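You operate a simulated robot arm through the tools that you are given. There is no shell and no other tool. Be economical: measure what you need, move in short steps, check, and stop when the job is done.

You run a simulated robot arm. Do the job below in one go: nothing can be reset, and whatever is moved stays where it is left.

Task
Rub the burr off the black bar with the deburring block.
Fine: clamp it in the cam vice first; block back and vice loose at the end.

Only the result counts: the job must be done as asked and must still hold three seconds after the hand-in. Knocking over, shifting, dropping, spilling or breaking anything else fails it.

Robot
A 7-joint arm with a two-finger parallel gripper, fixed in place. Base frame: the origin is at the foot of the arm, x ahead of it, y to its left, z up; the work surface is at about z = 0. Units: m, degrees, N and s.
With the tool pointing down near the work surface it reaches from about 0.24 to 0.62 m from the base axis. Its first joint turns from -66.0 to 66.0 degrees. Payload 2.6 kg.
The TCP is the grasp point between the finger pads, 0.03 m short of the fingertips. In the tool frame z runs along the fingers and y along their closing line. The gripper opens to 0.094 m. The fingers are 0.028 m wide and 0.01 m thick; the gripper's body (0.05 by 0.096 m) begins 0.055 m behind the TCP.
Orientation is that of the tool frame in the base frame, as a unit quaternion [x, y, z, w]. With the fingers straight down and closing along the base's y, the tool's x points along the base's -x, its y along +y and its z along -z.

Tools
- The arm moves only by the tool nudge_tool. Its argument "deltas" is a list of rows, each an object (a shift or turn left out is 0, a gripper value left out holds the last) with "linear": the shift along the base's x, y, z in units of 100 mm (1.0 is 100 mm), a list of three; "delta_rot": the turn, a rotation vector about the base's x, y, z in units of 120 degrees (1.0 is 120 degrees), a list of three; "claw": the closure in counts, from 0 (fully open) to 255 (shut). In form: [{"linear": [dx, dy, dz], "delta_rot": [ax, ay, az], "claw": claw}, ...]. A call has 1 to 20 rows; each row is the pose to reach, as a shift and turn from the pose commanded when the call began. A call with a number of a shift or a turn outside -1 to 1 is refused whole. A row lasts 0.2 s, in which the tool goes at most 0.05 m and 8.6 degrees; a call with a longer step from one row to the next is refused whole, and so is a gripper value outside its range. Where a pose cannot be reached the arm comes as near as it can. A force on the tool above 90 N (or 10 N above the force at the start of the call, whichever is more), or a blocked arm, ends the call early, and 0.2 s more pass. The fingers move at their own pace (about 0.072 m/s each) and stop on an object; they squeeze with about 39 N. The grip force told is the motor's: it shows also when the fingers shut on nothing. Time passes only in rows, and 0.2 s behind the last, so rows that repeat a pose let the fingers close. It gives the time, the measured TCP pose, the force on the tool (base axes), the opening and the grip force at its end, in the units of the frame above (readings bear some noise), and new pictures: "views" is both (left out), scene, wrist or none.
- Cameras (640 x 400 px; columns grow to the right, rows downward): "scene" is fixed at [0.0337, 0.427, 0.572]; the picture's right is [-0.81, -0.59, 0.00], its down [-0.30, 0.41, -0.86] and it looks along [0.51, -0.70, -0.50] (base axes); focal length 335 px, centre (320, 200). "wrist" rides on the gripper at [0.076, 0.014, -0.102] in the tool frame; the picture's right is [-0.18, 0.98, 0.00], its down [-0.75, -0.14, -0.64] and it looks along [-0.63, -0.12, 0.77] (tool axes); focal length 243 px, centre (320, 200). There is no depth. A picture from a camera that has moved, and an enlarged one, comes with that camera's place and axes in the base frame and with its lens.
- inspect(camera, box): a new picture of the part [left, top, right, bottom] of that camera's present view, enlarged. The clock stands still meanwhile.
- sign_off(): hands the job in; it is judged then, once.

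Work in short steps. Places have to be worked out from the pictures, the camera data and where the tool is seen: move nearer, look again, correct. Check each grasp and each placing, and mend what went wrong. You have 120 turns and 170 pictures in all, those below and enlarged ones among them. Open the gripper and draw the arm clear of the work before you hand the job in, unless the task says otherwise; then end with one line.

The tools are called after "Emit:" as a command line: name --argument value ..., lists and objects as JSON in quotes. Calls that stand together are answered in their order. nudge_tool: Moves the arm, as the interface text tells. Its arguments: {"type":"object","properties":{"deltas":{"type":"array","items":{"type":"object","properties":{"linear":{"type":"array","items":{"type":"number"}},"delta_rot":{"type":"array","items":{"type":"number"}},"claw":{"type":"number"}}}},"views":{"type":"string","enum":["both","scene","wrist","none"]}},"required":["deltas"]} The other tools are called the same way: inspect (camera, box) takes an enlarged picture of a part of a camera's view; sign_off () hands the job in.

At the start:

```text
t: 0.0
tool_pos: [0.4394, -0.2069, 0.2609]
tcp_rot: [0.0, 1.0, 0.0, 0.0]
wrist_force: [0.1, 0.3, 0.2]
grip_width: 0.094
gripper_force: 0.1
```

scene: 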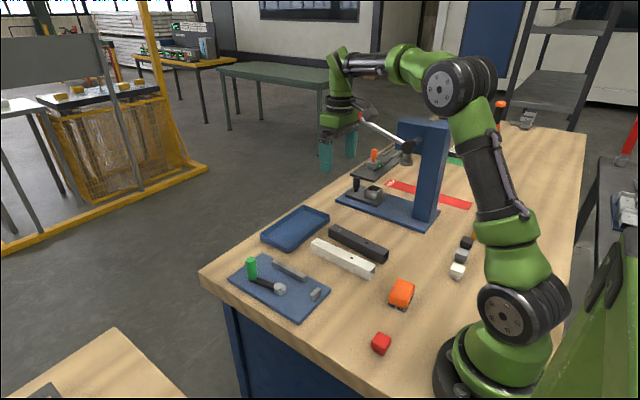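
wrist: 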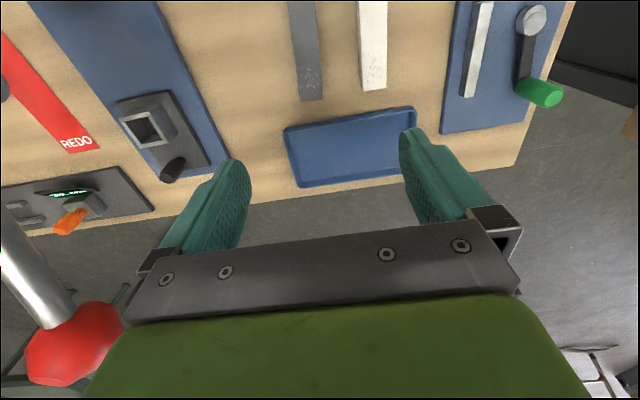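

I start by enlarging the work area to identify the vice, the bars and the block.

Emit:
inspect --camera "scene" --box '[200, 190, 420, 330]'

Emit:
inspect --camera "scene" --box '[320, 90, 500, 240]'

Emit:
inspect --camera "scene" --box '[360, 220, 500, 360]'

```text
2.86 times, centred on (310, 260) of scene
camera zoom: at [0.0337, 0.427, 0.572], right [-0.81, -0.59, 0.0], down [-0.3, 0.41, -0.86], along [0.51, -0.7, -0.5], focal length 956 px, centre (349, 29)
```

zoom: 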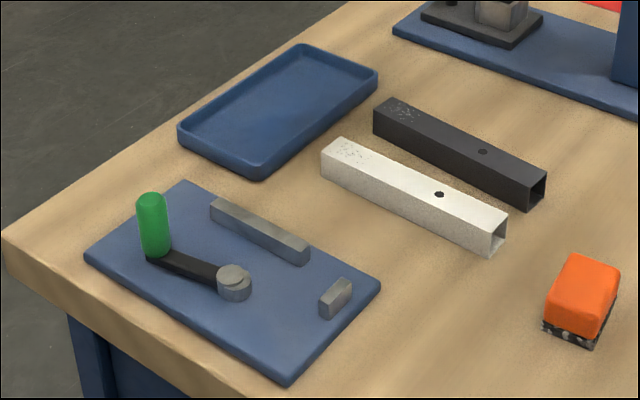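

```text
2.67 times, centred on (410, 165) of scene
camera zoom: at [0.0337, 0.427, 0.572], right [-0.81, -0.59, 0.0], down [-0.3, 0.41, -0.86], along [0.51, -0.7, -0.5], focal length 893 px, centre (80, 293)
```

zoom: 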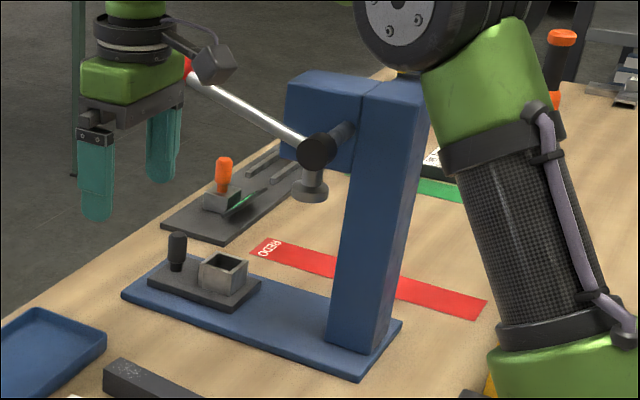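

```text
2.86 times, centred on (430, 290) of scene
camera zoom: at [0.0337, 0.427, 0.572], right [-0.81, -0.59, 0.0], down [-0.3, 0.41, -0.86], along [0.51, -0.7, -0.5], focal length 956 px, centre (6, -57)
```

zoom: 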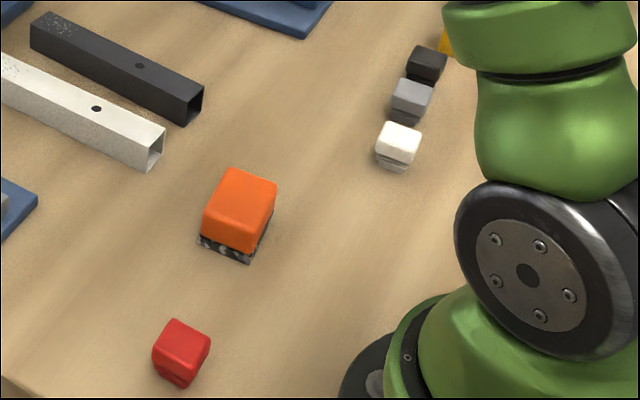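

The blue plate with the green handle is the cam vice, its slot lying along x around y≈0. The black bar is at about x 0.30–0.475, y −0.23, and the orange block with a gritty sole is the deburrer. I move above the vice for a closer look.

Emit:
nudge_tool --deltas '[{"linear": [-0.2, 0.4, 0.1]}, {"linear": [-0.4, 0.8, 0.2]}, {"linear": [-0.6, 1.0, 0.3]}, {"linear": [-0.8, 1.0, 0.4]}]' --views "none"

Emit:
nudge_tool --deltas '[{"linear": [-0.2, 0.3, 0]}, {"linear": [-0.4, 0.7, 0]}, {"linear": [-0.5, 1.0, 0]}, {"linear": [-0.5, 1.0, 0]}]' --views "wrist"

```text
t: 1.0
tool_pos: [0.3575, -0.1074, 0.3018]
tcp_rot: [0.0, 1.0, 0.001, 0.0]
wrist_force: [-0.1, -0.6, -0.5]
grip_width: 0.094
gripper_force: 0.1
```

```text
t: 2.0
tool_pos: [0.3086, -0.0039, 0.302]
tcp_rot: [0.0, 1.0, 0.0, 0.0]
wrist_force: [0.2, 1.2, -0.5]
grip_width: 0.0943
gripper_force: 0.1
camera wrist: at [0.2329, 0.011, 0.4068], right [0.18, 0.98, 0.0], down [0.75, -0.14, 0.64], along [0.63, -0.12, -0.77], focal length 243 px, centre (320, 200)
```

wrist: 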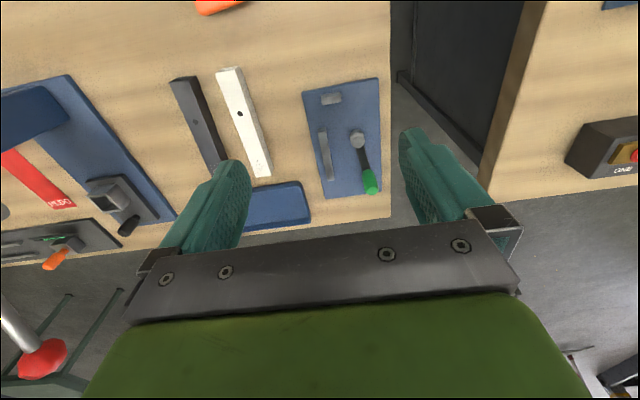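

Vice and bars are all visible; I enlarge them.

Emit:
inspect --camera "wrist" --box '[280, 65, 408, 205]'

Emit:
inspect --camera "wrist" --box '[150, 50, 310, 200]'

```text
2.86 times, centred on (344, 135) of wrist
camera zoom: at [0.2329, 0.011, 0.4068], right [0.18, 0.98, 0.0], down [0.75, -0.14, 0.64], along [0.63, -0.12, -0.77], focal length 693 px, centre (251, 386)
```

zoom: 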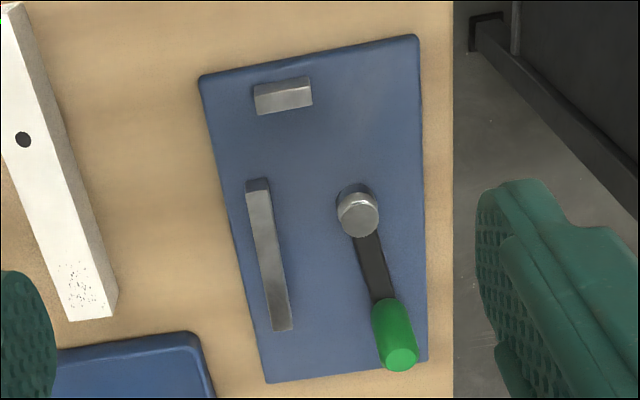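

```text
2.67 times, centred on (230, 125) of wrist
camera zoom: at [0.2329, 0.011, 0.4068], right [0.18, 0.98, 0.0], down [0.75, -0.14, 0.64], along [0.63, -0.12, -0.77], focal length 647 px, centre (560, 400)
```

zoom: 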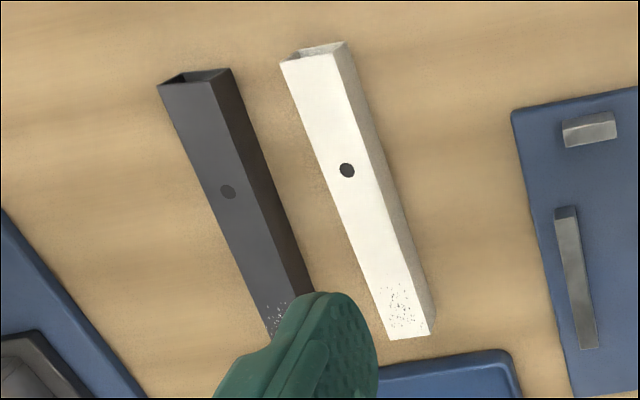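

The slot runs along x: jaw face at y≈−0.011, cam at about (0.426, 0.037) and stop face at x≈0.357. The bar sits yawed a few degrees, so I go over it to measure.

Emit:
nudge_tool --deltas '[{"linear": [0.1, -0.4, -0.1]}, {"linear": [0.1, -0.8, -0.2]}, {"linear": [0.2, -1.0, -0.5]}]' --views "none"

Emit:
nudge_tool --deltas '[{"linear": [0, -0.4, 0]}, {"linear": [0, -0.8, 0]}, {"linear": [0, -1.0, 0]}, {"linear": [0, -1.0, 0]}]' --views "wrist"

Emit:
inspect --camera "wrist" --box '[220, 0, 420, 190]'

```text
t: 2.8
tool_pos: [0.3283, -0.1041, 0.2508]
tcp_rot: [0.0, 1.0, 0.0, 0.001]
wrist_force: [-0.3, 0.2, 0.4]
grip_width: 0.0939
gripper_force: 0.1
```

```text
t: 3.8
tool_pos: [0.3282, -0.2048, 0.2505]
tcp_rot: [0.0, 1.0, 0.0, 0.0]
wrist_force: [0.6, 0.2, -0.8]
grip_width: 0.0941
gripper_force: 0.1
camera wrist: at [0.2521, -0.191, 0.3538], right [0.18, 0.98, 0.0], down [0.75, -0.14, 0.64], along [0.63, -0.12, -0.77], focal length 243 px, centre (320, 200)
```

wrist: 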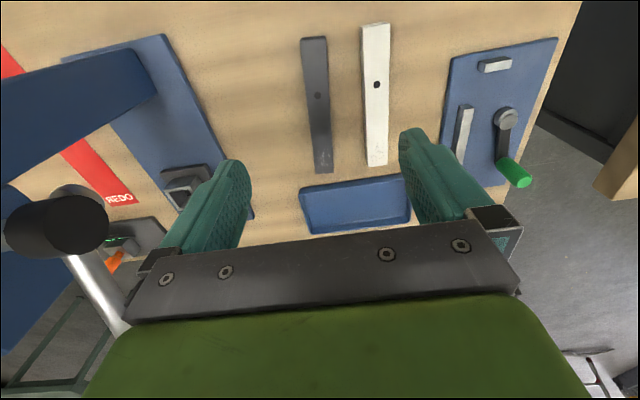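

```text
2.11 times, centred on (320, 95) of wrist
camera zoom: at [0.2521, -0.191, 0.3538], right [0.18, 0.98, 0.0], down [0.75, -0.14, 0.64], along [0.63, -0.12, -0.77], focal length 511 px, centre (320, 421)
```

zoom: 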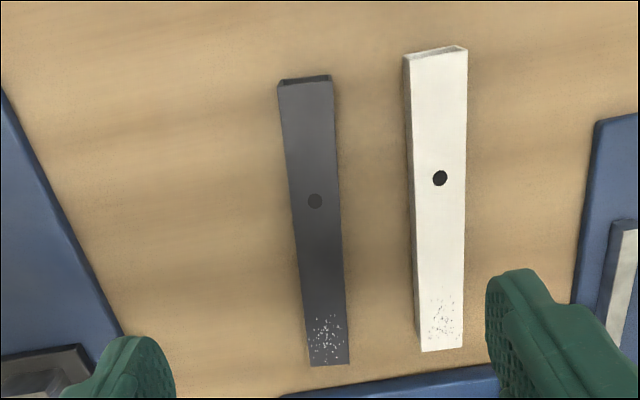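

Bar measured: about 180×30×25 mm, near-end centre (0.288, −0.206), yaw ≈ −5.7°. I'll grip it about 20 mm from the near end so the fingers fit between stop and jaw, and I turn, pre-set the opening and descend part way.

Emit:
nudge_tool --deltas '[{"linear": [-0.1, -0.013, -0.4], "delta_rot": [0, 0, -0.0475], "claw": 115}, {"linear": [-0.206, -0.026, -0.8], "delta_rot": [0, 0, -0.0475], "claw": 115}, {"linear": [-0.206, -0.026, -1.0], "delta_rot": [0, 0, -0.0475], "claw": 115}, {"linear": [-0.206, -0.026, -1.0], "delta_rot": [0, 0, -0.0475], "claw": 115}]' --views "none"

Emit:
nudge_tool --deltas '[{"linear": [0, 0, -0.3]}, {"linear": [0, 0, -0.6]}, {"linear": [0, 0, -0.6]}]'

```text
t: 4.8
tool_pos: [0.3062, -0.2089, 0.1495]
tcp_rot: [0.051, 0.999, 0.0, 0.0]
wrist_force: [0.0, 0.4, 0.3]
grip_width: 0.0519
gripper_force: 0.1
```

```text
t: 5.6
tool_pos: [0.3098, -0.2098, 0.0902]
tcp_rot: [0.05, 0.999, 0.0, 0.0]
wrist_force: [-0.3, 0.4, 0.6]
grip_width: 0.0515
gripper_force: 0.1
camera wrist: at [0.2342, -0.1871, 0.1928], right [0.28, 0.96, 0.0], down [0.74, -0.22, 0.64], along [0.62, -0.18, -0.77], focal length 243 px, centre (320, 200)
```

scene: 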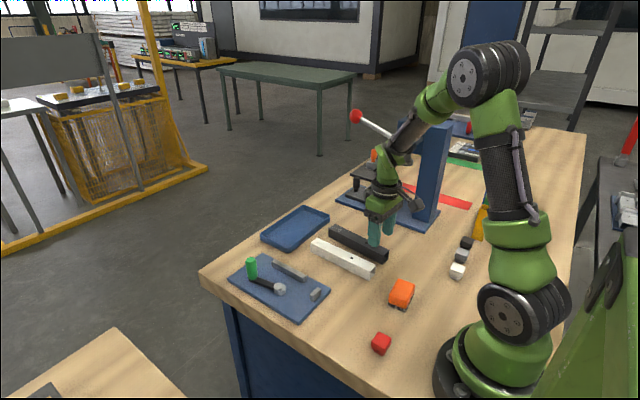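
wrist: 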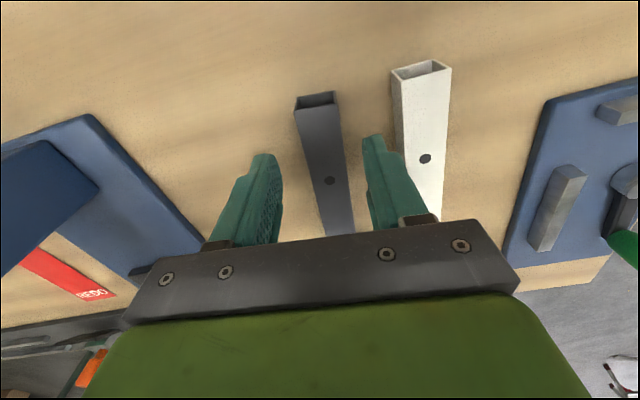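

The bar lies centred between the fingers and the white bar clears. I descend to z≈0.034 and grip.

Emit:
nudge_tool --deltas '[{"linear": [0, 0, -0.3]}, {"linear": [0, 0, -0.5]}, {"linear": [0, 0, -0.565]}, {"linear": [0, 0, -0.565]}, {"linear": [0, 0, -0.565], "claw": 255}, {"linear": [0, 0, -0.565], "claw": 255}, {"linear": [0, 0, -0.565], "claw": 255}, {"linear": [0, 0, -0.565], "claw": 255}]' --views "wrist"

```text
t: 7.4
tool_pos: [0.3077, -0.2096, 0.0358]
tcp_rot: [0.05, 0.999, -0.001, 0.0]
wrist_force: [-0.3, -0.2, 0.4]
grip_width: 0.0293
gripper_force: 38.8
camera wrist: at [0.234, -0.1872, 0.1388], right [0.28, 0.96, 0.0], down [0.74, -0.22, 0.64], along [0.62, -0.18, -0.77], focal length 243 px, centre (320, 200)
```

wrist: 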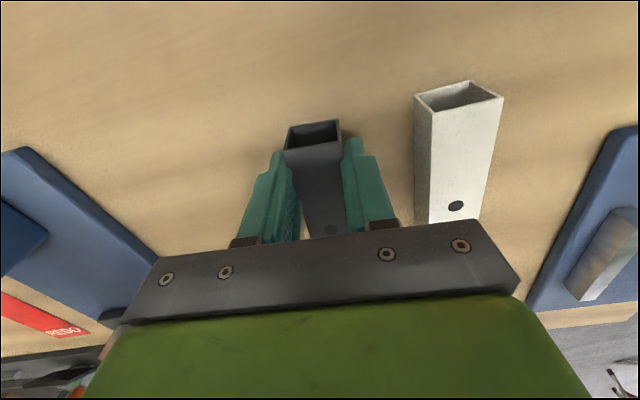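

Grip holds at 0.029 m. I lift it to check whether the bar stays level.

Emit:
nudge_tool --deltas '[{"linear": [0, 0, 0.15]}, {"linear": [0, 0, 0.35]}, {"linear": [0, 0, 0.6]}, {"linear": [0, 0, 0.8]}, {"linear": [0, 0, 0.8]}]' --views "scene"

Emit:
inspect --camera "scene" --box '[240, 140, 420, 290]'

```text
t: 8.6
tool_pos: [0.3081, -0.21, 0.1182]
tcp_rot: [0.05, 0.999, 0.0, 0.0]
wrist_force: [0.7, 0.1, -0.1]
grip_width: 0.0001
gripper_force: 33.4
```

scene: 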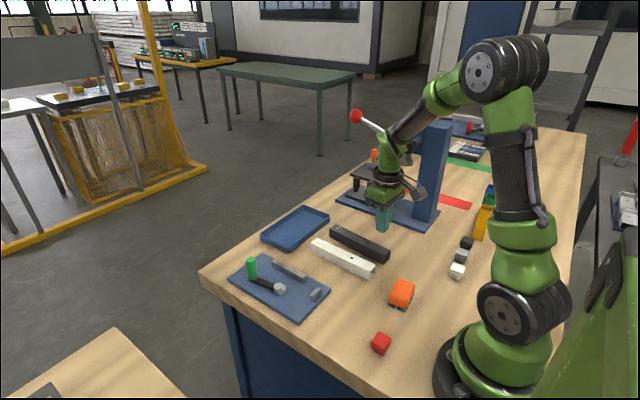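

```text
2.67 times, centred on (330, 215) of scene
camera zoom: at [0.0337, 0.427, 0.572], right [-0.81, -0.59, 0.0], down [-0.3, 0.41, -0.86], along [0.51, -0.7, -0.5], focal length 893 px, centre (293, 160)
```

zoom: 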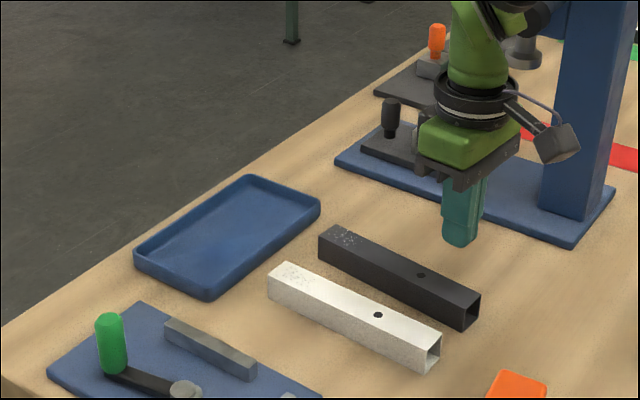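

The bar slipped out of that end grip and lies where it was. I'll re-grip near its centre of mass; first I measure the vice heights from this oblique wrist view.

Emit:
inspect --camera "wrist" --box '[480, 60, 640, 200]'

Emit:
inspect --camera "wrist" --box '[240, 40, 480, 240]'

Emit:
inspect --camera "scene" --box '[220, 240, 340, 330]'

```text
2.86 times, centred on (560, 130) of wrist
camera zoom: at [0.2333, -0.1878, 0.2212], right [0.28, 0.96, 0.0], down [0.74, -0.21, 0.64], along [0.62, -0.18, -0.77], focal length 693 px, centre (-366, 400)
```

zoom: 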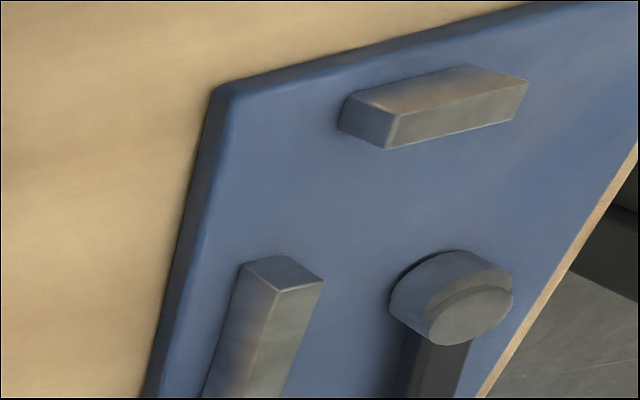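

```text
2.00 times, centred on (360, 140) of wrist
camera zoom: at [0.2333, -0.1878, 0.2212], right [0.28, 0.96, 0.0], down [0.74, -0.21, 0.64], along [0.62, -0.18, -0.77], focal length 485 px, centre (240, 320)
```

zoom: 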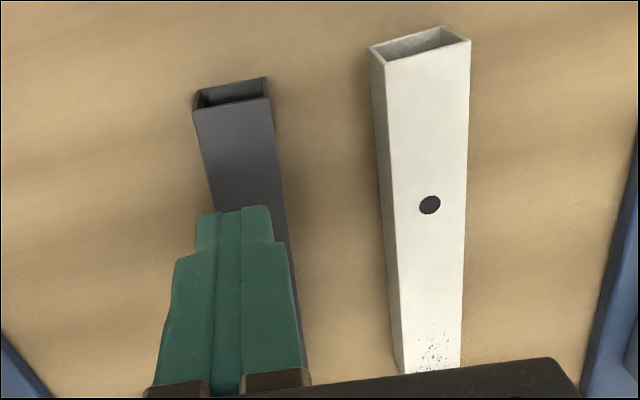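

```text
4.44 times, centred on (280, 285) of scene
camera zoom: at [0.0337, 0.427, 0.572], right [-0.81, -0.59, 0.0], down [-0.3, 0.41, -0.86], along [0.51, -0.7, -0.5], focal length 1488 px, centre (498, -178)
```

zoom: 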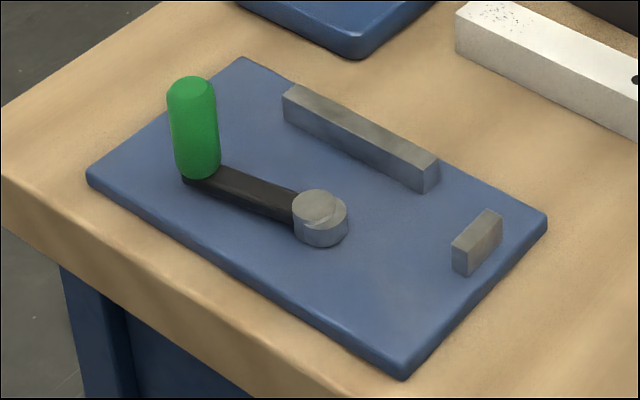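

From the triangulation: plate top ≈0.0115, jaw top ≈0.029, bar height ≈0.028. I'll take a shallow grip just past mid-length (tips about 19 mm above the table), so the fingers stay above the jaw when placing.

Emit:
nudge_tool --deltas '[{"linear": [0, 0, 0], "claw": 115}, {"linear": [0.4, -0.04, 0], "claw": 115}, {"linear": [0.762, -0.08, 0], "claw": 115}, {"linear": [0.762, -0.08, 0], "claw": 115}, {"linear": [0.762, -0.08, -0.35], "claw": 115}, {"linear": [0.762, -0.08, -0.35], "claw": 115}]' --views "wrist"

```text
t: 10.0
tool_pos: [0.3832, -0.2179, 0.0799]
tcp_rot: [0.05, 0.999, 0.0, 0.0]
wrist_force: [0.1, -0.1, 0.2]
grip_width: 0.0517
gripper_force: 0.1
camera wrist: at [0.3097, -0.1948, 0.1833], right [0.28, 0.96, 0.0], down [0.74, -0.22, 0.64], along [0.62, -0.18, -0.77], focal length 243 px, centre (320, 200)
```

wrist: 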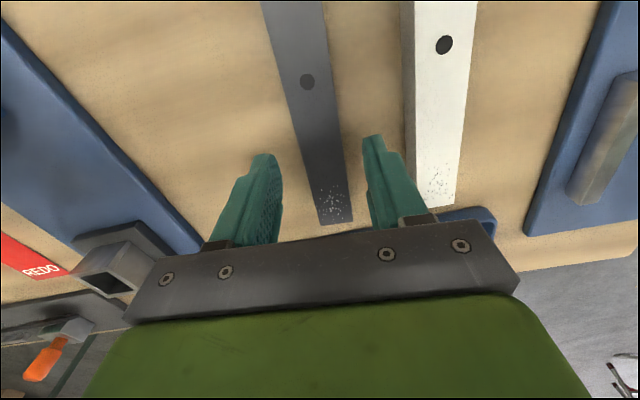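

Centred. I descend to the shallow grip and close.

Emit:
nudge_tool --deltas '[{"linear": [0, 0, -0.15]}, {"linear": [0, 0, -0.31]}, {"linear": [0, 0, -0.31]}, {"linear": [0, 0, -0.31], "claw": 255}, {"linear": [0, 0, -0.31], "claw": 255}, {"linear": [0, 0, -0.31], "claw": 255}, {"linear": [0, 0, -0.31], "claw": 255}]' --views "wrist"

Emit:
nudge_tool --deltas '[{"linear": [0, 0, 0.02]}, {"linear": [0, 0, 0.05]}, {"linear": [0, 0, 0.08]}, {"linear": [0, 0, 0.1]}, {"linear": [0, 0, 0.1]}, {"linear": [0, 0, 0.1]}]' --views "scene"

Emit:
inspect --camera "scene" --box '[280, 160, 430, 300]'

```text
t: 11.6
tool_pos: [0.3851, -0.2178, 0.049]
tcp_rot: [0.049, 0.999, 0.0, 0.0]
wrist_force: [0.8, -0.1, 0.7]
grip_width: 0.029
gripper_force: 39.7
camera wrist: at [0.3095, -0.1949, 0.1529], right [0.28, 0.96, 0.0], down [0.74, -0.21, 0.64], along [0.62, -0.18, -0.77], focal length 243 px, centre (320, 200)
```

wrist: 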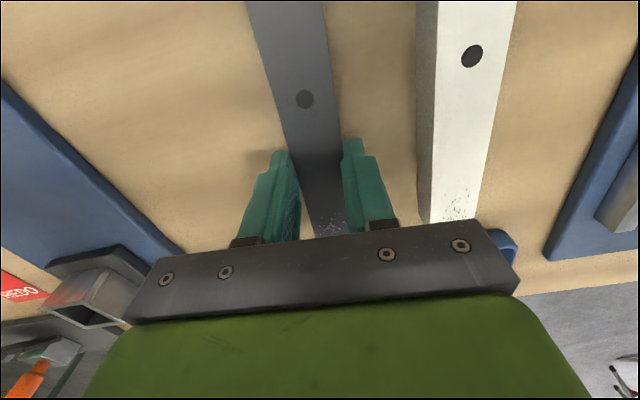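

```text
t: 13.0
tool_pos: [0.3845, -0.218, 0.0596]
tcp_rot: [0.051, 0.999, 0.0, 0.0]
wrist_force: [0.0, 1.0, -0.8]
grip_width: 0.0289
gripper_force: 38.9
```

scene: 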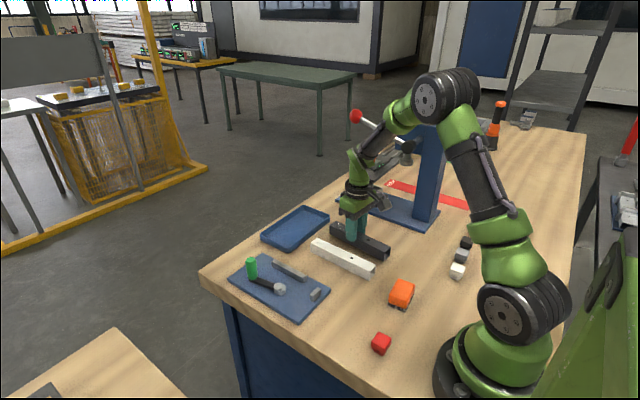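

```text
2.86 times, centred on (355, 230) of scene
camera zoom: at [0.0337, 0.427, 0.572], right [-0.81, -0.59, 0.0], down [-0.3, 0.41, -0.86], along [0.51, -0.7, -0.5], focal length 956 px, centre (220, 114)
```

zoom: 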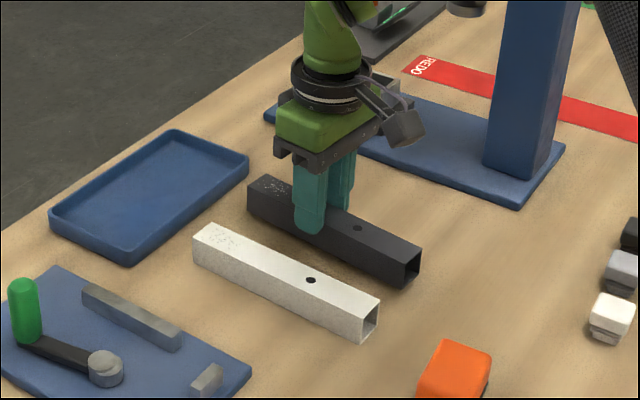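

It holds level with the bar raised 10 mm. I lift further, slowly.

Emit:
nudge_tool --deltas '[{"linear": [0, 0, 0.1]}, {"linear": [0, 0, 0.22]}, {"linear": [0, 0, 0.36]}, {"linear": [0, 0, 0.5]}, {"linear": [0, 0, 0.62]}, {"linear": [0, 0, 0.71]}, {"linear": [0, 0, 0.71]}]' --views "none"

Emit:
nudge_tool --deltas '[{"linear": [0.05, 0.08, 0]}, {"linear": [0.15, 0.25, 0], "delta_rot": [0, 0, 0.01]}, {"linear": [0.25, 0.45, 0], "delta_rot": [0, 0, 0.02]}, {"linear": [0.35, 0.65, 0], "delta_rot": [0, 0, 0.03]}, {"linear": [0.45, 0.8, 0], "delta_rot": [0, 0, 0.04]}, {"linear": [0.55, 0.92, 0], "delta_rot": [0, 0, 0.0475]}, {"linear": [0.6, 1.0, 0], "delta_rot": [0, 0, 0.0475]}, {"linear": [0.6, 1.0, 0], "delta_rot": [0, 0, 0.0475]}]' --views "scene"

```text
t: 14.6
tool_pos: [0.3831, -0.2188, 0.1309]
tcp_rot: [0.05, 0.999, 0.0, 0.0]
wrist_force: [0.0, 0.0, -1.7]
grip_width: 0.0293
gripper_force: 39.5
```

```text
t: 16.4
tool_pos: [0.4444, -0.1163, 0.1304]
tcp_rot: [-0.001, 1.0, 0.001, 0.0]
wrist_force: [-1.2, 0.0, -1.3]
grip_width: 0.0293
gripper_force: 38.9
```

scene: 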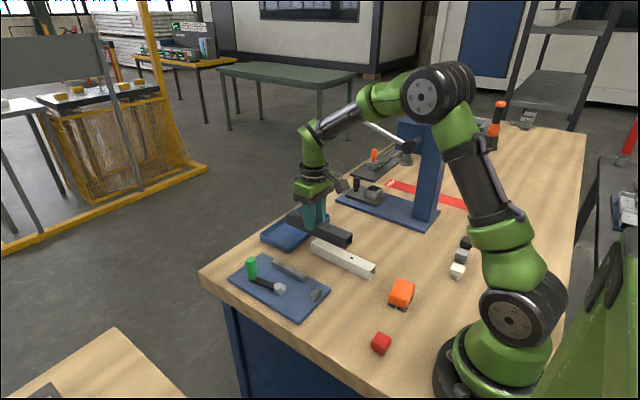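

Weight reads about 1.5 N and the bar is level and square. I carry it on to hover over the vice.

Emit:
nudge_tool --deltas '[{"linear": [0.03, 0.1, 0]}, {"linear": [0.06, 0.3, 0]}, {"linear": [0.09, 0.5, 0]}, {"linear": [0.12, 0.7, 0]}, {"linear": [0.135, 0.88, 0]}, {"linear": [0.135, 1.0, 0]}, {"linear": [0.135, 1.0, 0]}]' --views "none"

Emit:
nudge_tool --deltas '[{"linear": [0, 0.1, 0]}, {"linear": [0, 0.235, 0]}, {"linear": [0, 0.235, 0]}, {"linear": [0, 0.235, -0.15]}, {"linear": [0, 0.235, -0.3]}, {"linear": [0, 0.235, -0.4]}, {"linear": [0, 0.235, -0.4]}]' --views "both"

Emit:
inspect --camera "scene" --box '[220, 220, 360, 330]'

Emit:
inspect --camera "wrist" --box '[200, 0, 480, 240]'

```text
t: 18.0
tool_pos: [0.4582, -0.0193, 0.1284]
tcp_rot: [-0.001, 1.0, 0.001, -0.001]
wrist_force: [-0.1, 0.7, -1.4]
grip_width: 0.0289
gripper_force: 39.1
```

```text
t: 19.6
tool_pos: [0.4597, 0.0055, 0.0903]
tcp_rot: [0.0, 1.0, -0.001, 0.001]
wrist_force: [-0.7, 0.5, -1.2]
grip_width: 0.0291
gripper_force: 39.0
camera wrist: at [0.3828, 0.0194, 0.1934], right [0.18, 0.98, 0.0], down [0.75, -0.14, 0.64], along [0.63, -0.12, -0.77], focal length 243 px, centre (320, 200)
```

scene: 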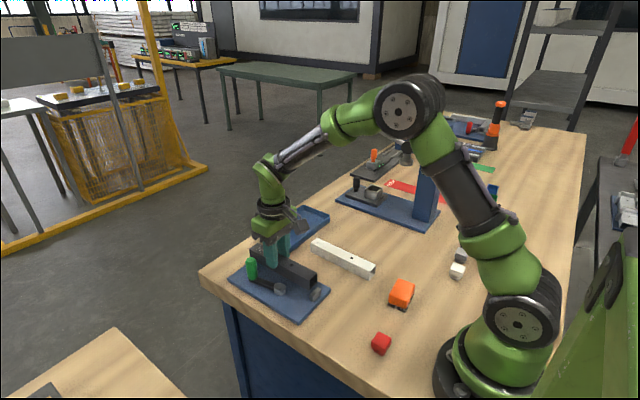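
wrist: 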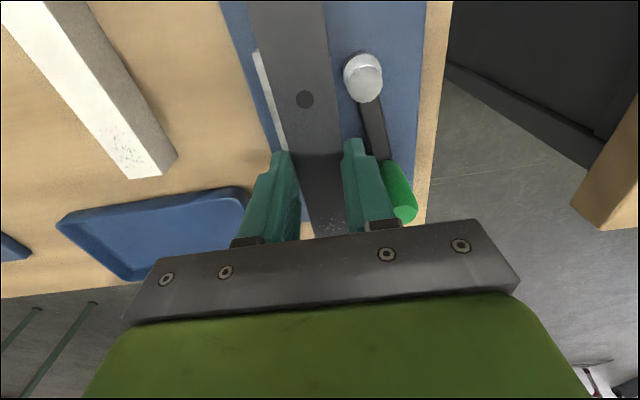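

```text
3.64 times, centred on (290, 275) of scene
camera zoom: at [0.0337, 0.427, 0.572], right [-0.81, -0.59, 0.0], down [-0.3, 0.41, -0.86], along [0.51, -0.7, -0.5], focal length 1217 px, centre (429, -73)
```

zoom: 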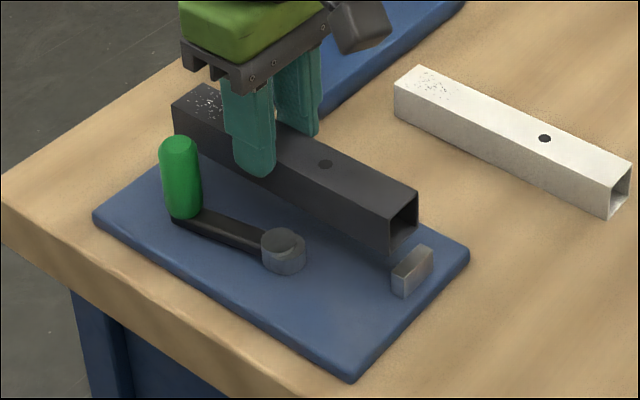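

```text
1.67 times, centred on (340, 120) of wrist
camera zoom: at [0.3828, 0.0194, 0.1934], right [0.18, 0.98, 0.0], down [0.75, -0.14, 0.64], along [0.63, -0.12, -0.77], focal length 404 px, centre (287, 333)
```

zoom: 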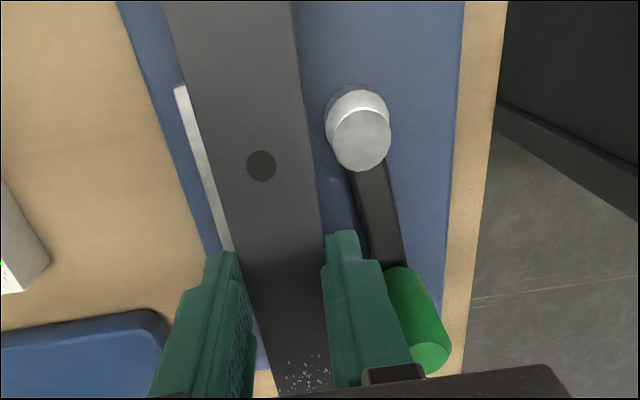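

Bar is aligned over the slot, about 1 mm toward the jaw from centre. I correct by +1 mm in y and x and lower until it is just above the plate.

Emit:
nudge_tool --deltas '[{"linear": [0.01, 0.01, -0.05]}, {"linear": [0.01, 0.01, -0.1]}, {"linear": [0.01, 0.01, -0.15]}, {"linear": [0.01, 0.01, -0.2]}, {"linear": [0.01, 0.01, -0.25]}, {"linear": [0.01, 0.01, -0.25]}]' --views "none"

Emit:
inspect --camera "scene" --box '[220, 220, 360, 330]'

Emit:
inspect --camera "wrist" --box '[200, 0, 480, 240]'

```text
t: 21.0
tool_pos: [0.4606, 0.0063, 0.0645]
tcp_rot: [0.0, 1.0, 0.0, 0.0]
wrist_force: [0.0, 0.6, -0.9]
grip_width: 0.029
gripper_force: 38.5
```

```text
3.64 times, centred on (290, 275) of scene
camera zoom: at [0.0337, 0.427, 0.572], right [-0.81, -0.59, 0.0], down [-0.3, 0.41, -0.86], along [0.51, -0.7, -0.5], focal length 1217 px, centre (429, -73)
```

zoom: 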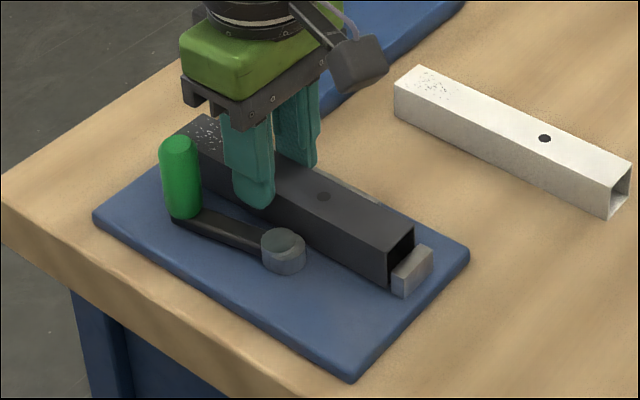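

```text
1.67 times, centred on (340, 120) of wrist
camera zoom: at [0.3839, 0.0215, 0.1681], right [0.18, 0.98, 0.0], down [0.75, -0.14, 0.64], along [0.63, -0.12, -0.77], focal length 404 px, centre (287, 333)
```

zoom: 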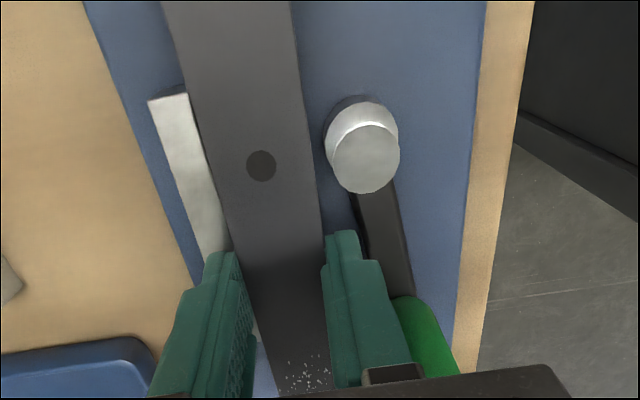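

The bar is in the slot with its end just clear of the stop. I lower the last few millimetres, watching the force.

Emit:
nudge_tool --deltas '[{"linear": [0, 0, -0.015]}, {"linear": [0, 0, -0.025]}, {"linear": [0, 0, -0.035]}, {"linear": [0, 0, -0.04]}, {"linear": [0, 0, -0.04]}]' --views "none"

Emit:
inspect --camera "scene" --box '[220, 220, 360, 330]'

```text
t: 22.2
tool_pos: [0.4596, 0.0054, 0.0592]
tcp_rot: [0.001, 1.0, 0.0, 0.0]
wrist_force: [-6.1, -1.8, 13.8]
grip_width: 0.0292
gripper_force: 38.5
```

```text
3.64 times, centred on (290, 275) of scene
camera zoom: at [0.0336, 0.427, 0.572], right [-0.81, -0.59, 0.0], down [-0.3, 0.41, -0.86], along [0.51, -0.7, -0.5], focal length 1217 px, centre (429, -73)
```

zoom: 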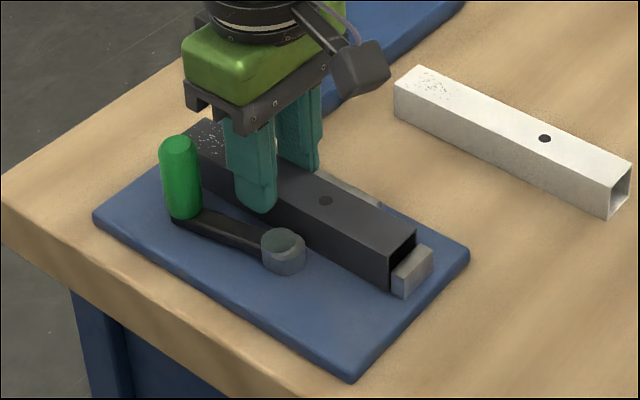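

It is seated (14 N). I ease off a little and slide it gently toward the stop until contact shows.

Emit:
nudge_tool --deltas '[{"linear": [0, 0, 0.008]}, {"linear": [-0.01, 0, 0.008]}, {"linear": [-0.02, 0, 0.008]}, {"linear": [-0.03, 0, 0.008]}, {"linear": [-0.03, 0, 0.008]}]' --views "none"

Emit:
inspect --camera "scene" --box '[270, 240, 350, 310]'

```text
t: 23.4
tool_pos: [0.4583, 0.0065, 0.0628]
tcp_rot: [-0.001, 1.0, -0.001, 0.004]
wrist_force: [15.7, -1.0, -6.7]
grip_width: 0.0292
gripper_force: 39.1
```

```text
5.71 times, centred on (310, 275) of scene
camera zoom: at [0.0337, 0.427, 0.572], right [-0.81, -0.59, 0.0], down [-0.3, 0.41, -0.86], along [0.51, -0.7, -0.5], focal length 1913 px, centre (377, -229)
```

zoom: 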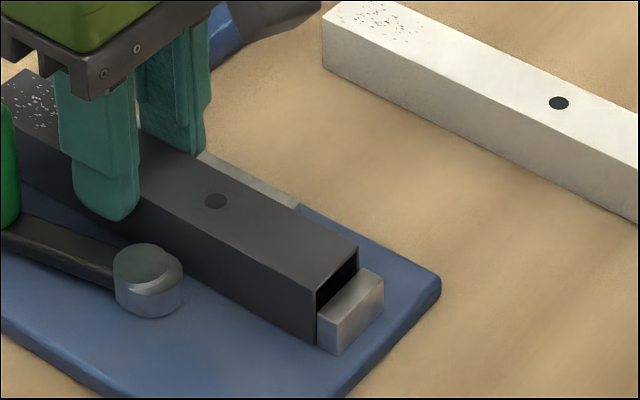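

Contact with the stop (16 N). I relieve the push, open slightly and rise straight up.

Emit:
nudge_tool --deltas '[{"linear": [0.012, 0, -0.005]}, {"linear": [0.015, 0, -0.005]}, {"linear": [0.015, 0, -0.005], "claw": 155}, {"linear": [0.015, 0, -0.005], "claw": 155}, {"linear": [0.015, 0, 0.1], "claw": 155}, {"linear": [0.015, 0, 0.4], "claw": 155}, {"linear": [0.015, 0, 0.8], "claw": 155}, {"linear": [0.015, 0, 1.0], "claw": 155}]' --views "scene"

Emit:
nudge_tool --deltas '[{"linear": [-0.4, 0, 0.2], "claw": 0}, {"linear": [-0.8, 0, 0.4], "claw": 0}, {"linear": [-1.0, 0, 0.6], "claw": 0}, {"linear": [-1.0, 0, 0.6], "claw": 0}]' --views "wrist"

Emit:
inspect --camera "scene" --box '[220, 220, 360, 330]'

Emit:
inspect --camera "wrist" --box '[220, 20, 460, 220]'

```text
t: 25.2
tool_pos: [0.459, 0.0041, 0.1595]
tcp_rot: [0.0, 1.0, 0.0, 0.0]
wrist_force: [-0.2, 1.0, -0.6]
grip_width: 0.0369
gripper_force: 0.0
```

scene: 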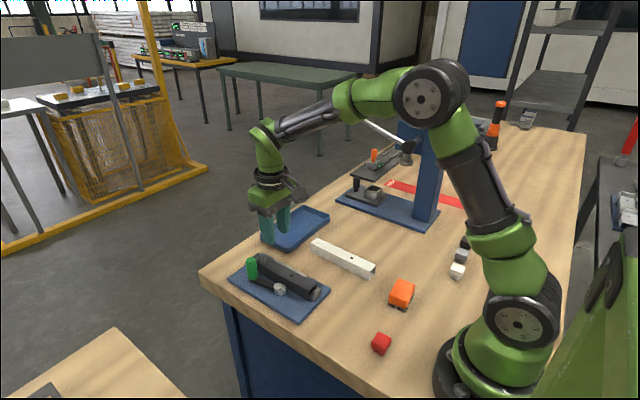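

```text
t: 26.2
tool_pos: [0.3585, 0.0047, 0.2217]
tcp_rot: [0.0, 1.0, 0.001, 0.001]
wrist_force: [0.1, 0.8, 0.4]
grip_width: 0.094
gripper_force: 0.0
camera wrist: at [0.282, 0.0201, 0.3251], right [0.18, 0.98, 0.0], down [0.75, -0.14, 0.64], along [0.63, -0.12, -0.77], focal length 243 px, centre (320, 200)
```

wrist: 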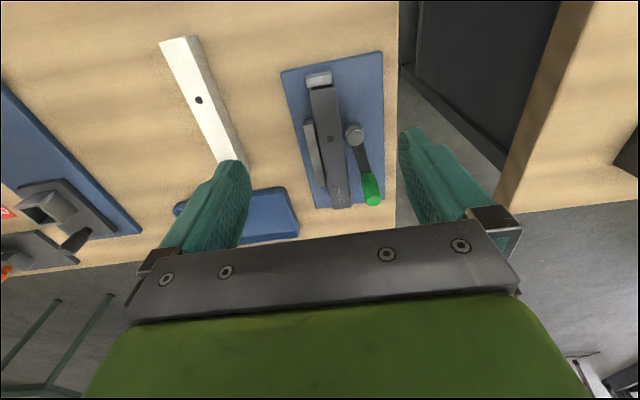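

```text
3.64 times, centred on (290, 275) of scene
camera zoom: at [0.0337, 0.427, 0.572], right [-0.81, -0.59, 0.0], down [-0.3, 0.41, -0.86], along [0.51, -0.7, -0.5], focal length 1217 px, centre (429, -73)
```

zoom: 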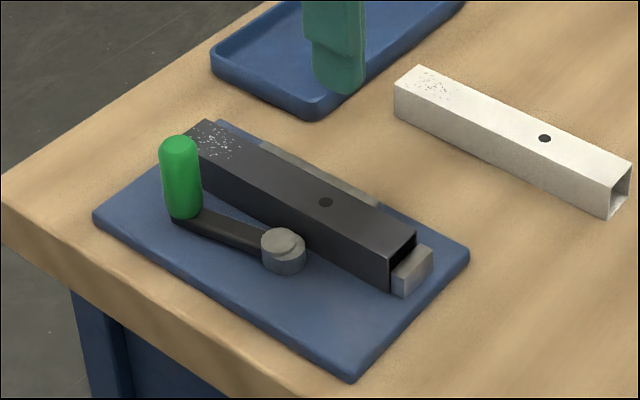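

```text
2.00 times, centred on (340, 120) of wrist
camera zoom: at [0.282, 0.0201, 0.3251], right [0.18, 0.98, 0.0], down [0.75, -0.14, 0.64], along [0.63, -0.12, -0.77], focal length 485 px, centre (280, 360)
```

zoom: 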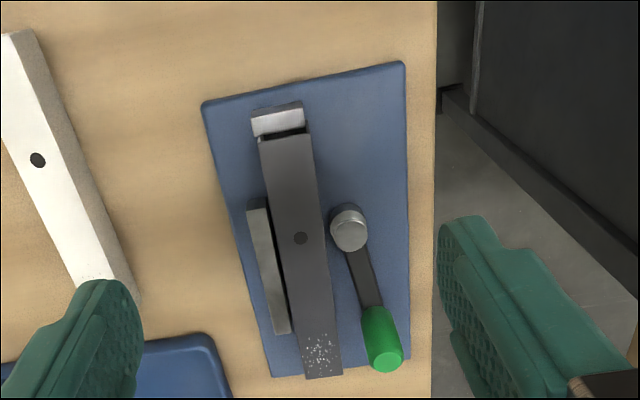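

The bar is seated against the stop. The handle stands at about (0.495, 0.051), top z≈0.08, with the cam pivot at about (0.4275, 0.037); it can only swing away from the bar (+y). I go above the handle.

Emit:
nudge_tool --deltas '[{"linear": [0.4, 0.15, -0.1], "claw": 115}, {"linear": [0.8, 0.3, -0.3], "claw": 115}, {"linear": [1.0, 0.45, -0.5], "claw": 115}, {"linear": [1.0, 0.45, -0.7], "claw": 115}, {"linear": [1.0, 0.45, -0.7], "claw": 115}]' --views "none"

Emit:
nudge_tool --deltas '[{"linear": [0.2, 0, 0]}, {"linear": [0.368, 0, 0]}, {"linear": [0.368, 0, -0.1]}, {"linear": [0.368, 0, -0.2]}, {"linear": [0.368, 0, -0.2]}]' --views "both"

Emit:
inspect --camera "scene" --box '[200, 180, 340, 320]'

```text
t: 27.4
tool_pos: [0.4564, 0.0524, 0.1516]
tcp_rot: [0.0, 1.0, 0.0, 0.0]
wrist_force: [-0.1, 0.4, 0.4]
grip_width: 0.0515
gripper_force: 0.1
```

```text
t: 28.6
tool_pos: [0.4942, 0.0519, 0.1336]
tcp_rot: [0.0, 1.0, 0.0, 0.0]
wrist_force: [-0.1, 0.0, -0.7]
grip_width: 0.0517
gripper_force: 0.0
camera wrist: at [0.418, 0.0665, 0.236], right [0.18, 0.98, 0.0], down [0.75, -0.14, 0.64], along [0.63, -0.12, -0.77], focal length 243 px, centre (320, 200)
```

scene: 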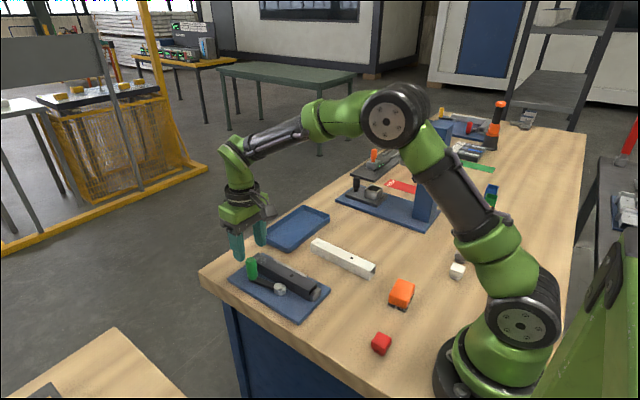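
wrist: 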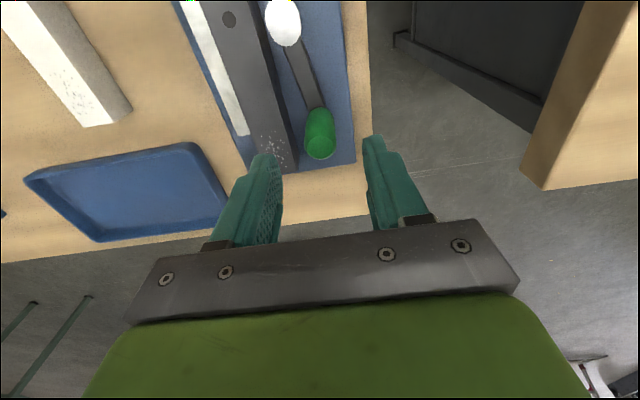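

```text
2.86 times, centred on (270, 250) of scene
camera zoom: at [0.0337, 0.427, 0.572], right [-0.81, -0.59, 0.0], down [-0.3, 0.41, -0.86], along [0.51, -0.7, -0.5], focal length 956 px, centre (463, 57)
```

zoom: 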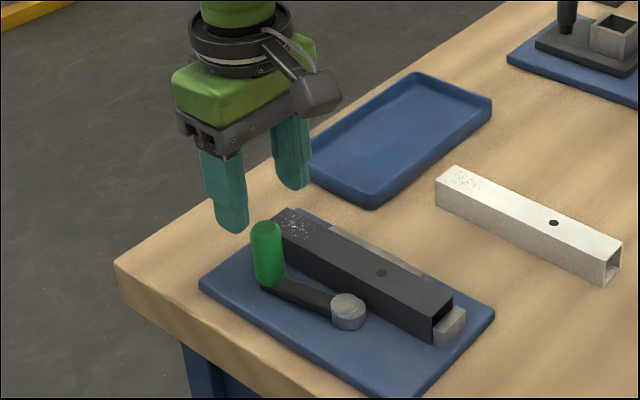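

The handle appears right below the grasp point. I descend and close on it.

Emit:
nudge_tool --deltas '[{"linear": [0, 0, -0.2]}, {"linear": [0, 0, -0.4]}, {"linear": [0, 0, -0.51]}, {"linear": [0, 0, -0.51]}, {"linear": [0, 0, -0.51], "claw": 255}, {"linear": [0, 0, -0.51], "claw": 255}, {"linear": [0, 0, -0.51], "claw": 255}, {"linear": [0, 0, -0.51], "claw": 255}]' --views "scene"

Emit:
inspect --camera "scene" --box '[200, 180, 340, 320]'

```text
t: 30.4
tool_pos: [0.4957, 0.0513, 0.0812]
tcp_rot: [0.0, 1.0, 0.0, 0.0]
wrist_force: [1.9, -1.1, -5.2]
grip_width: 0.0231
gripper_force: 44.7
```

scene: 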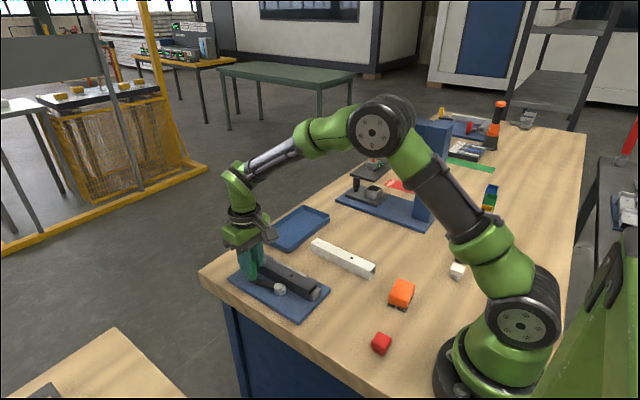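

```text
2.86 times, centred on (270, 250) of scene
camera zoom: at [0.0337, 0.427, 0.572], right [-0.81, -0.59, 0.0], down [-0.3, 0.41, -0.86], along [0.51, -0.7, -0.5], focal length 956 px, centre (463, 57)
```

zoom: 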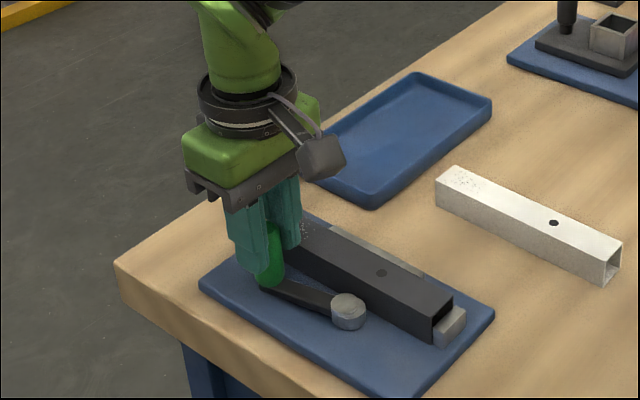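

Handle gripped (23 mm). I swing it 30° counter-clockwise along the arc, turning the gripper along.

Emit:
nudge_tool --deltas '[{"linear": [-0.024, 0.087, 0], "delta_rot": [0, 0, 0.0625]}, {"linear": [-0.059, 0.169, 0], "delta_rot": [0, 0, 0.125]}, {"linear": [-0.105, 0.247, 0], "delta_rot": [0, 0, 0.1875]}, {"linear": [-0.161, 0.317, 0], "delta_rot": [0, 0, 0.25]}, {"linear": [-0.161, 0.317, 0], "delta_rot": [0, 0, 0.25]}]' --views "none"

Emit:
inspect --camera "scene" --box '[200, 180, 340, 320]'

```text
t: 31.6
tool_pos: [0.4801, 0.084, 0.0821]
tcp_rot: [-0.26, 0.966, 0.0, 0.003]
wrist_force: [16.9, 11.3, -1.3]
grip_width: 0.0235
gripper_force: 45.2
```

```text
2.86 times, centred on (270, 250) of scene
camera zoom: at [0.0337, 0.427, 0.572], right [-0.81, -0.59, 0.0], down [-0.3, 0.41, -0.86], along [0.51, -0.7, -0.5], focal length 956 px, centre (463, 57)
```

zoom: 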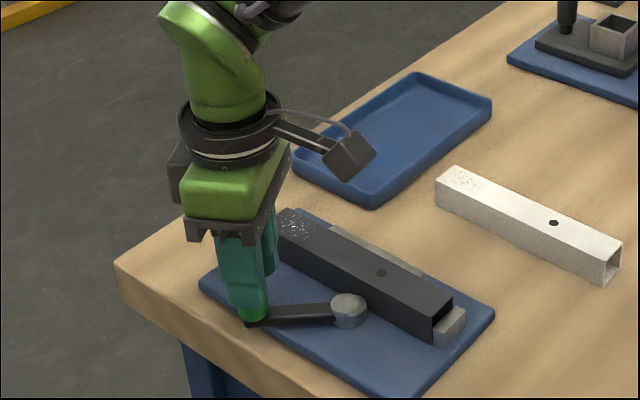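

It swings with moderate force, mainly radial, so the true radius is slightly larger. I continue another 30° on a 1 mm larger radius.

Emit:
nudge_tool --deltas '[{"linear": [-0.058, 0.071, 0], "delta_rot": [0, 0, 0.0625]}, {"linear": [-0.131, 0.126, 0], "delta_rot": [0, 0, 0.125]}, {"linear": [-0.21, 0.17, 0], "delta_rot": [0, 0, 0.1875]}, {"linear": [-0.295, 0.204, 0], "delta_rot": [0, 0, 0.25]}, {"linear": [-0.295, 0.204, 0], "delta_rot": [0, 0, 0.25]}]' --views "none"

Emit:
inspect --camera "scene" --box '[200, 180, 340, 320]'

```text
t: 32.8
tool_pos: [0.4496, 0.1028, 0.0808]
tcp_rot: [-0.499, 0.866, 0.0, -0.001]
wrist_force: [-1.2, -6.9, 9.5]
grip_width: 0.023
gripper_force: 45.4
```

```text
2.86 times, centred on (270, 250) of scene
camera zoom: at [0.0336, 0.427, 0.572], right [-0.81, -0.59, 0.0], down [-0.3, 0.41, -0.86], along [0.51, -0.7, -0.5], focal length 956 px, centre (463, 57)
```

zoom: 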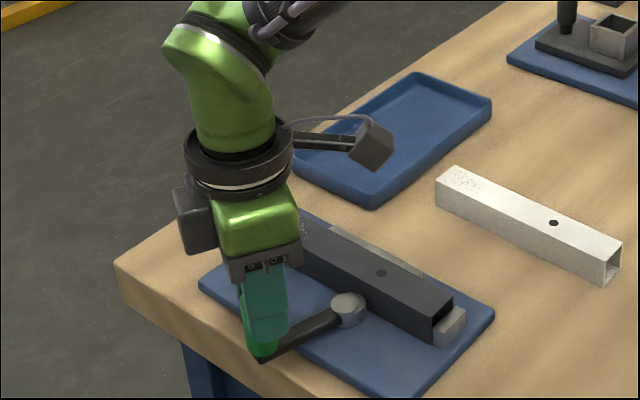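

Still light. Another 30°, watching for clamping resistance.

Emit:
nudge_tool --deltas '[{"linear": [-0.089, 0.02, 0], "delta_rot": [0, 0, 0.0625]}, {"linear": [-0.179, 0.031, 0], "delta_rot": [0, 0, 0.125]}, {"linear": [-0.27, 0.03, 0], "delta_rot": [0, 0, 0.1875]}, {"linear": [-0.36, 0.017, 0], "delta_rot": [0, 0, 0.25]}, {"linear": [-0.36, 0.017, 0], "delta_rot": [0, 0, 0.25]}]' --views "none"

Emit:
inspect --camera "scene" --box '[200, 180, 340, 320]'

```text
t: 34.0
tool_pos: [0.4278, 0.1025, 0.0848]
tcp_rot: [0.711, -0.703, 0.016, -0.017]
wrist_force: [83.5, -2.8, -25.8]
grip_width: 0.024
gripper_force: 44.5
```

```text
2.86 times, centred on (270, 250) of scene
camera zoom: at [0.0339, 0.427, 0.5719], right [-0.81, -0.59, 0.0], down [-0.3, 0.41, -0.86], along [0.51, -0.7, -0.5], focal length 956 px, centre (463, 57)
```

zoom: 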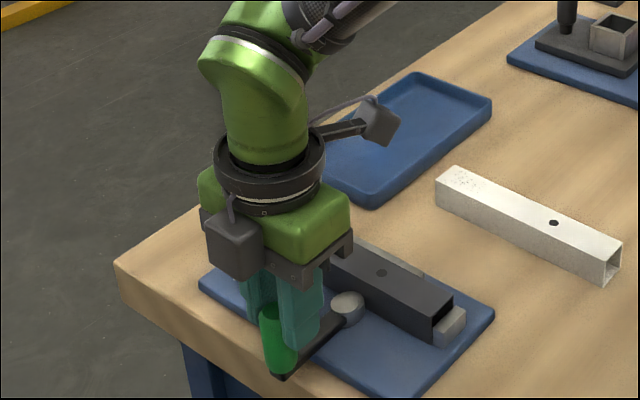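

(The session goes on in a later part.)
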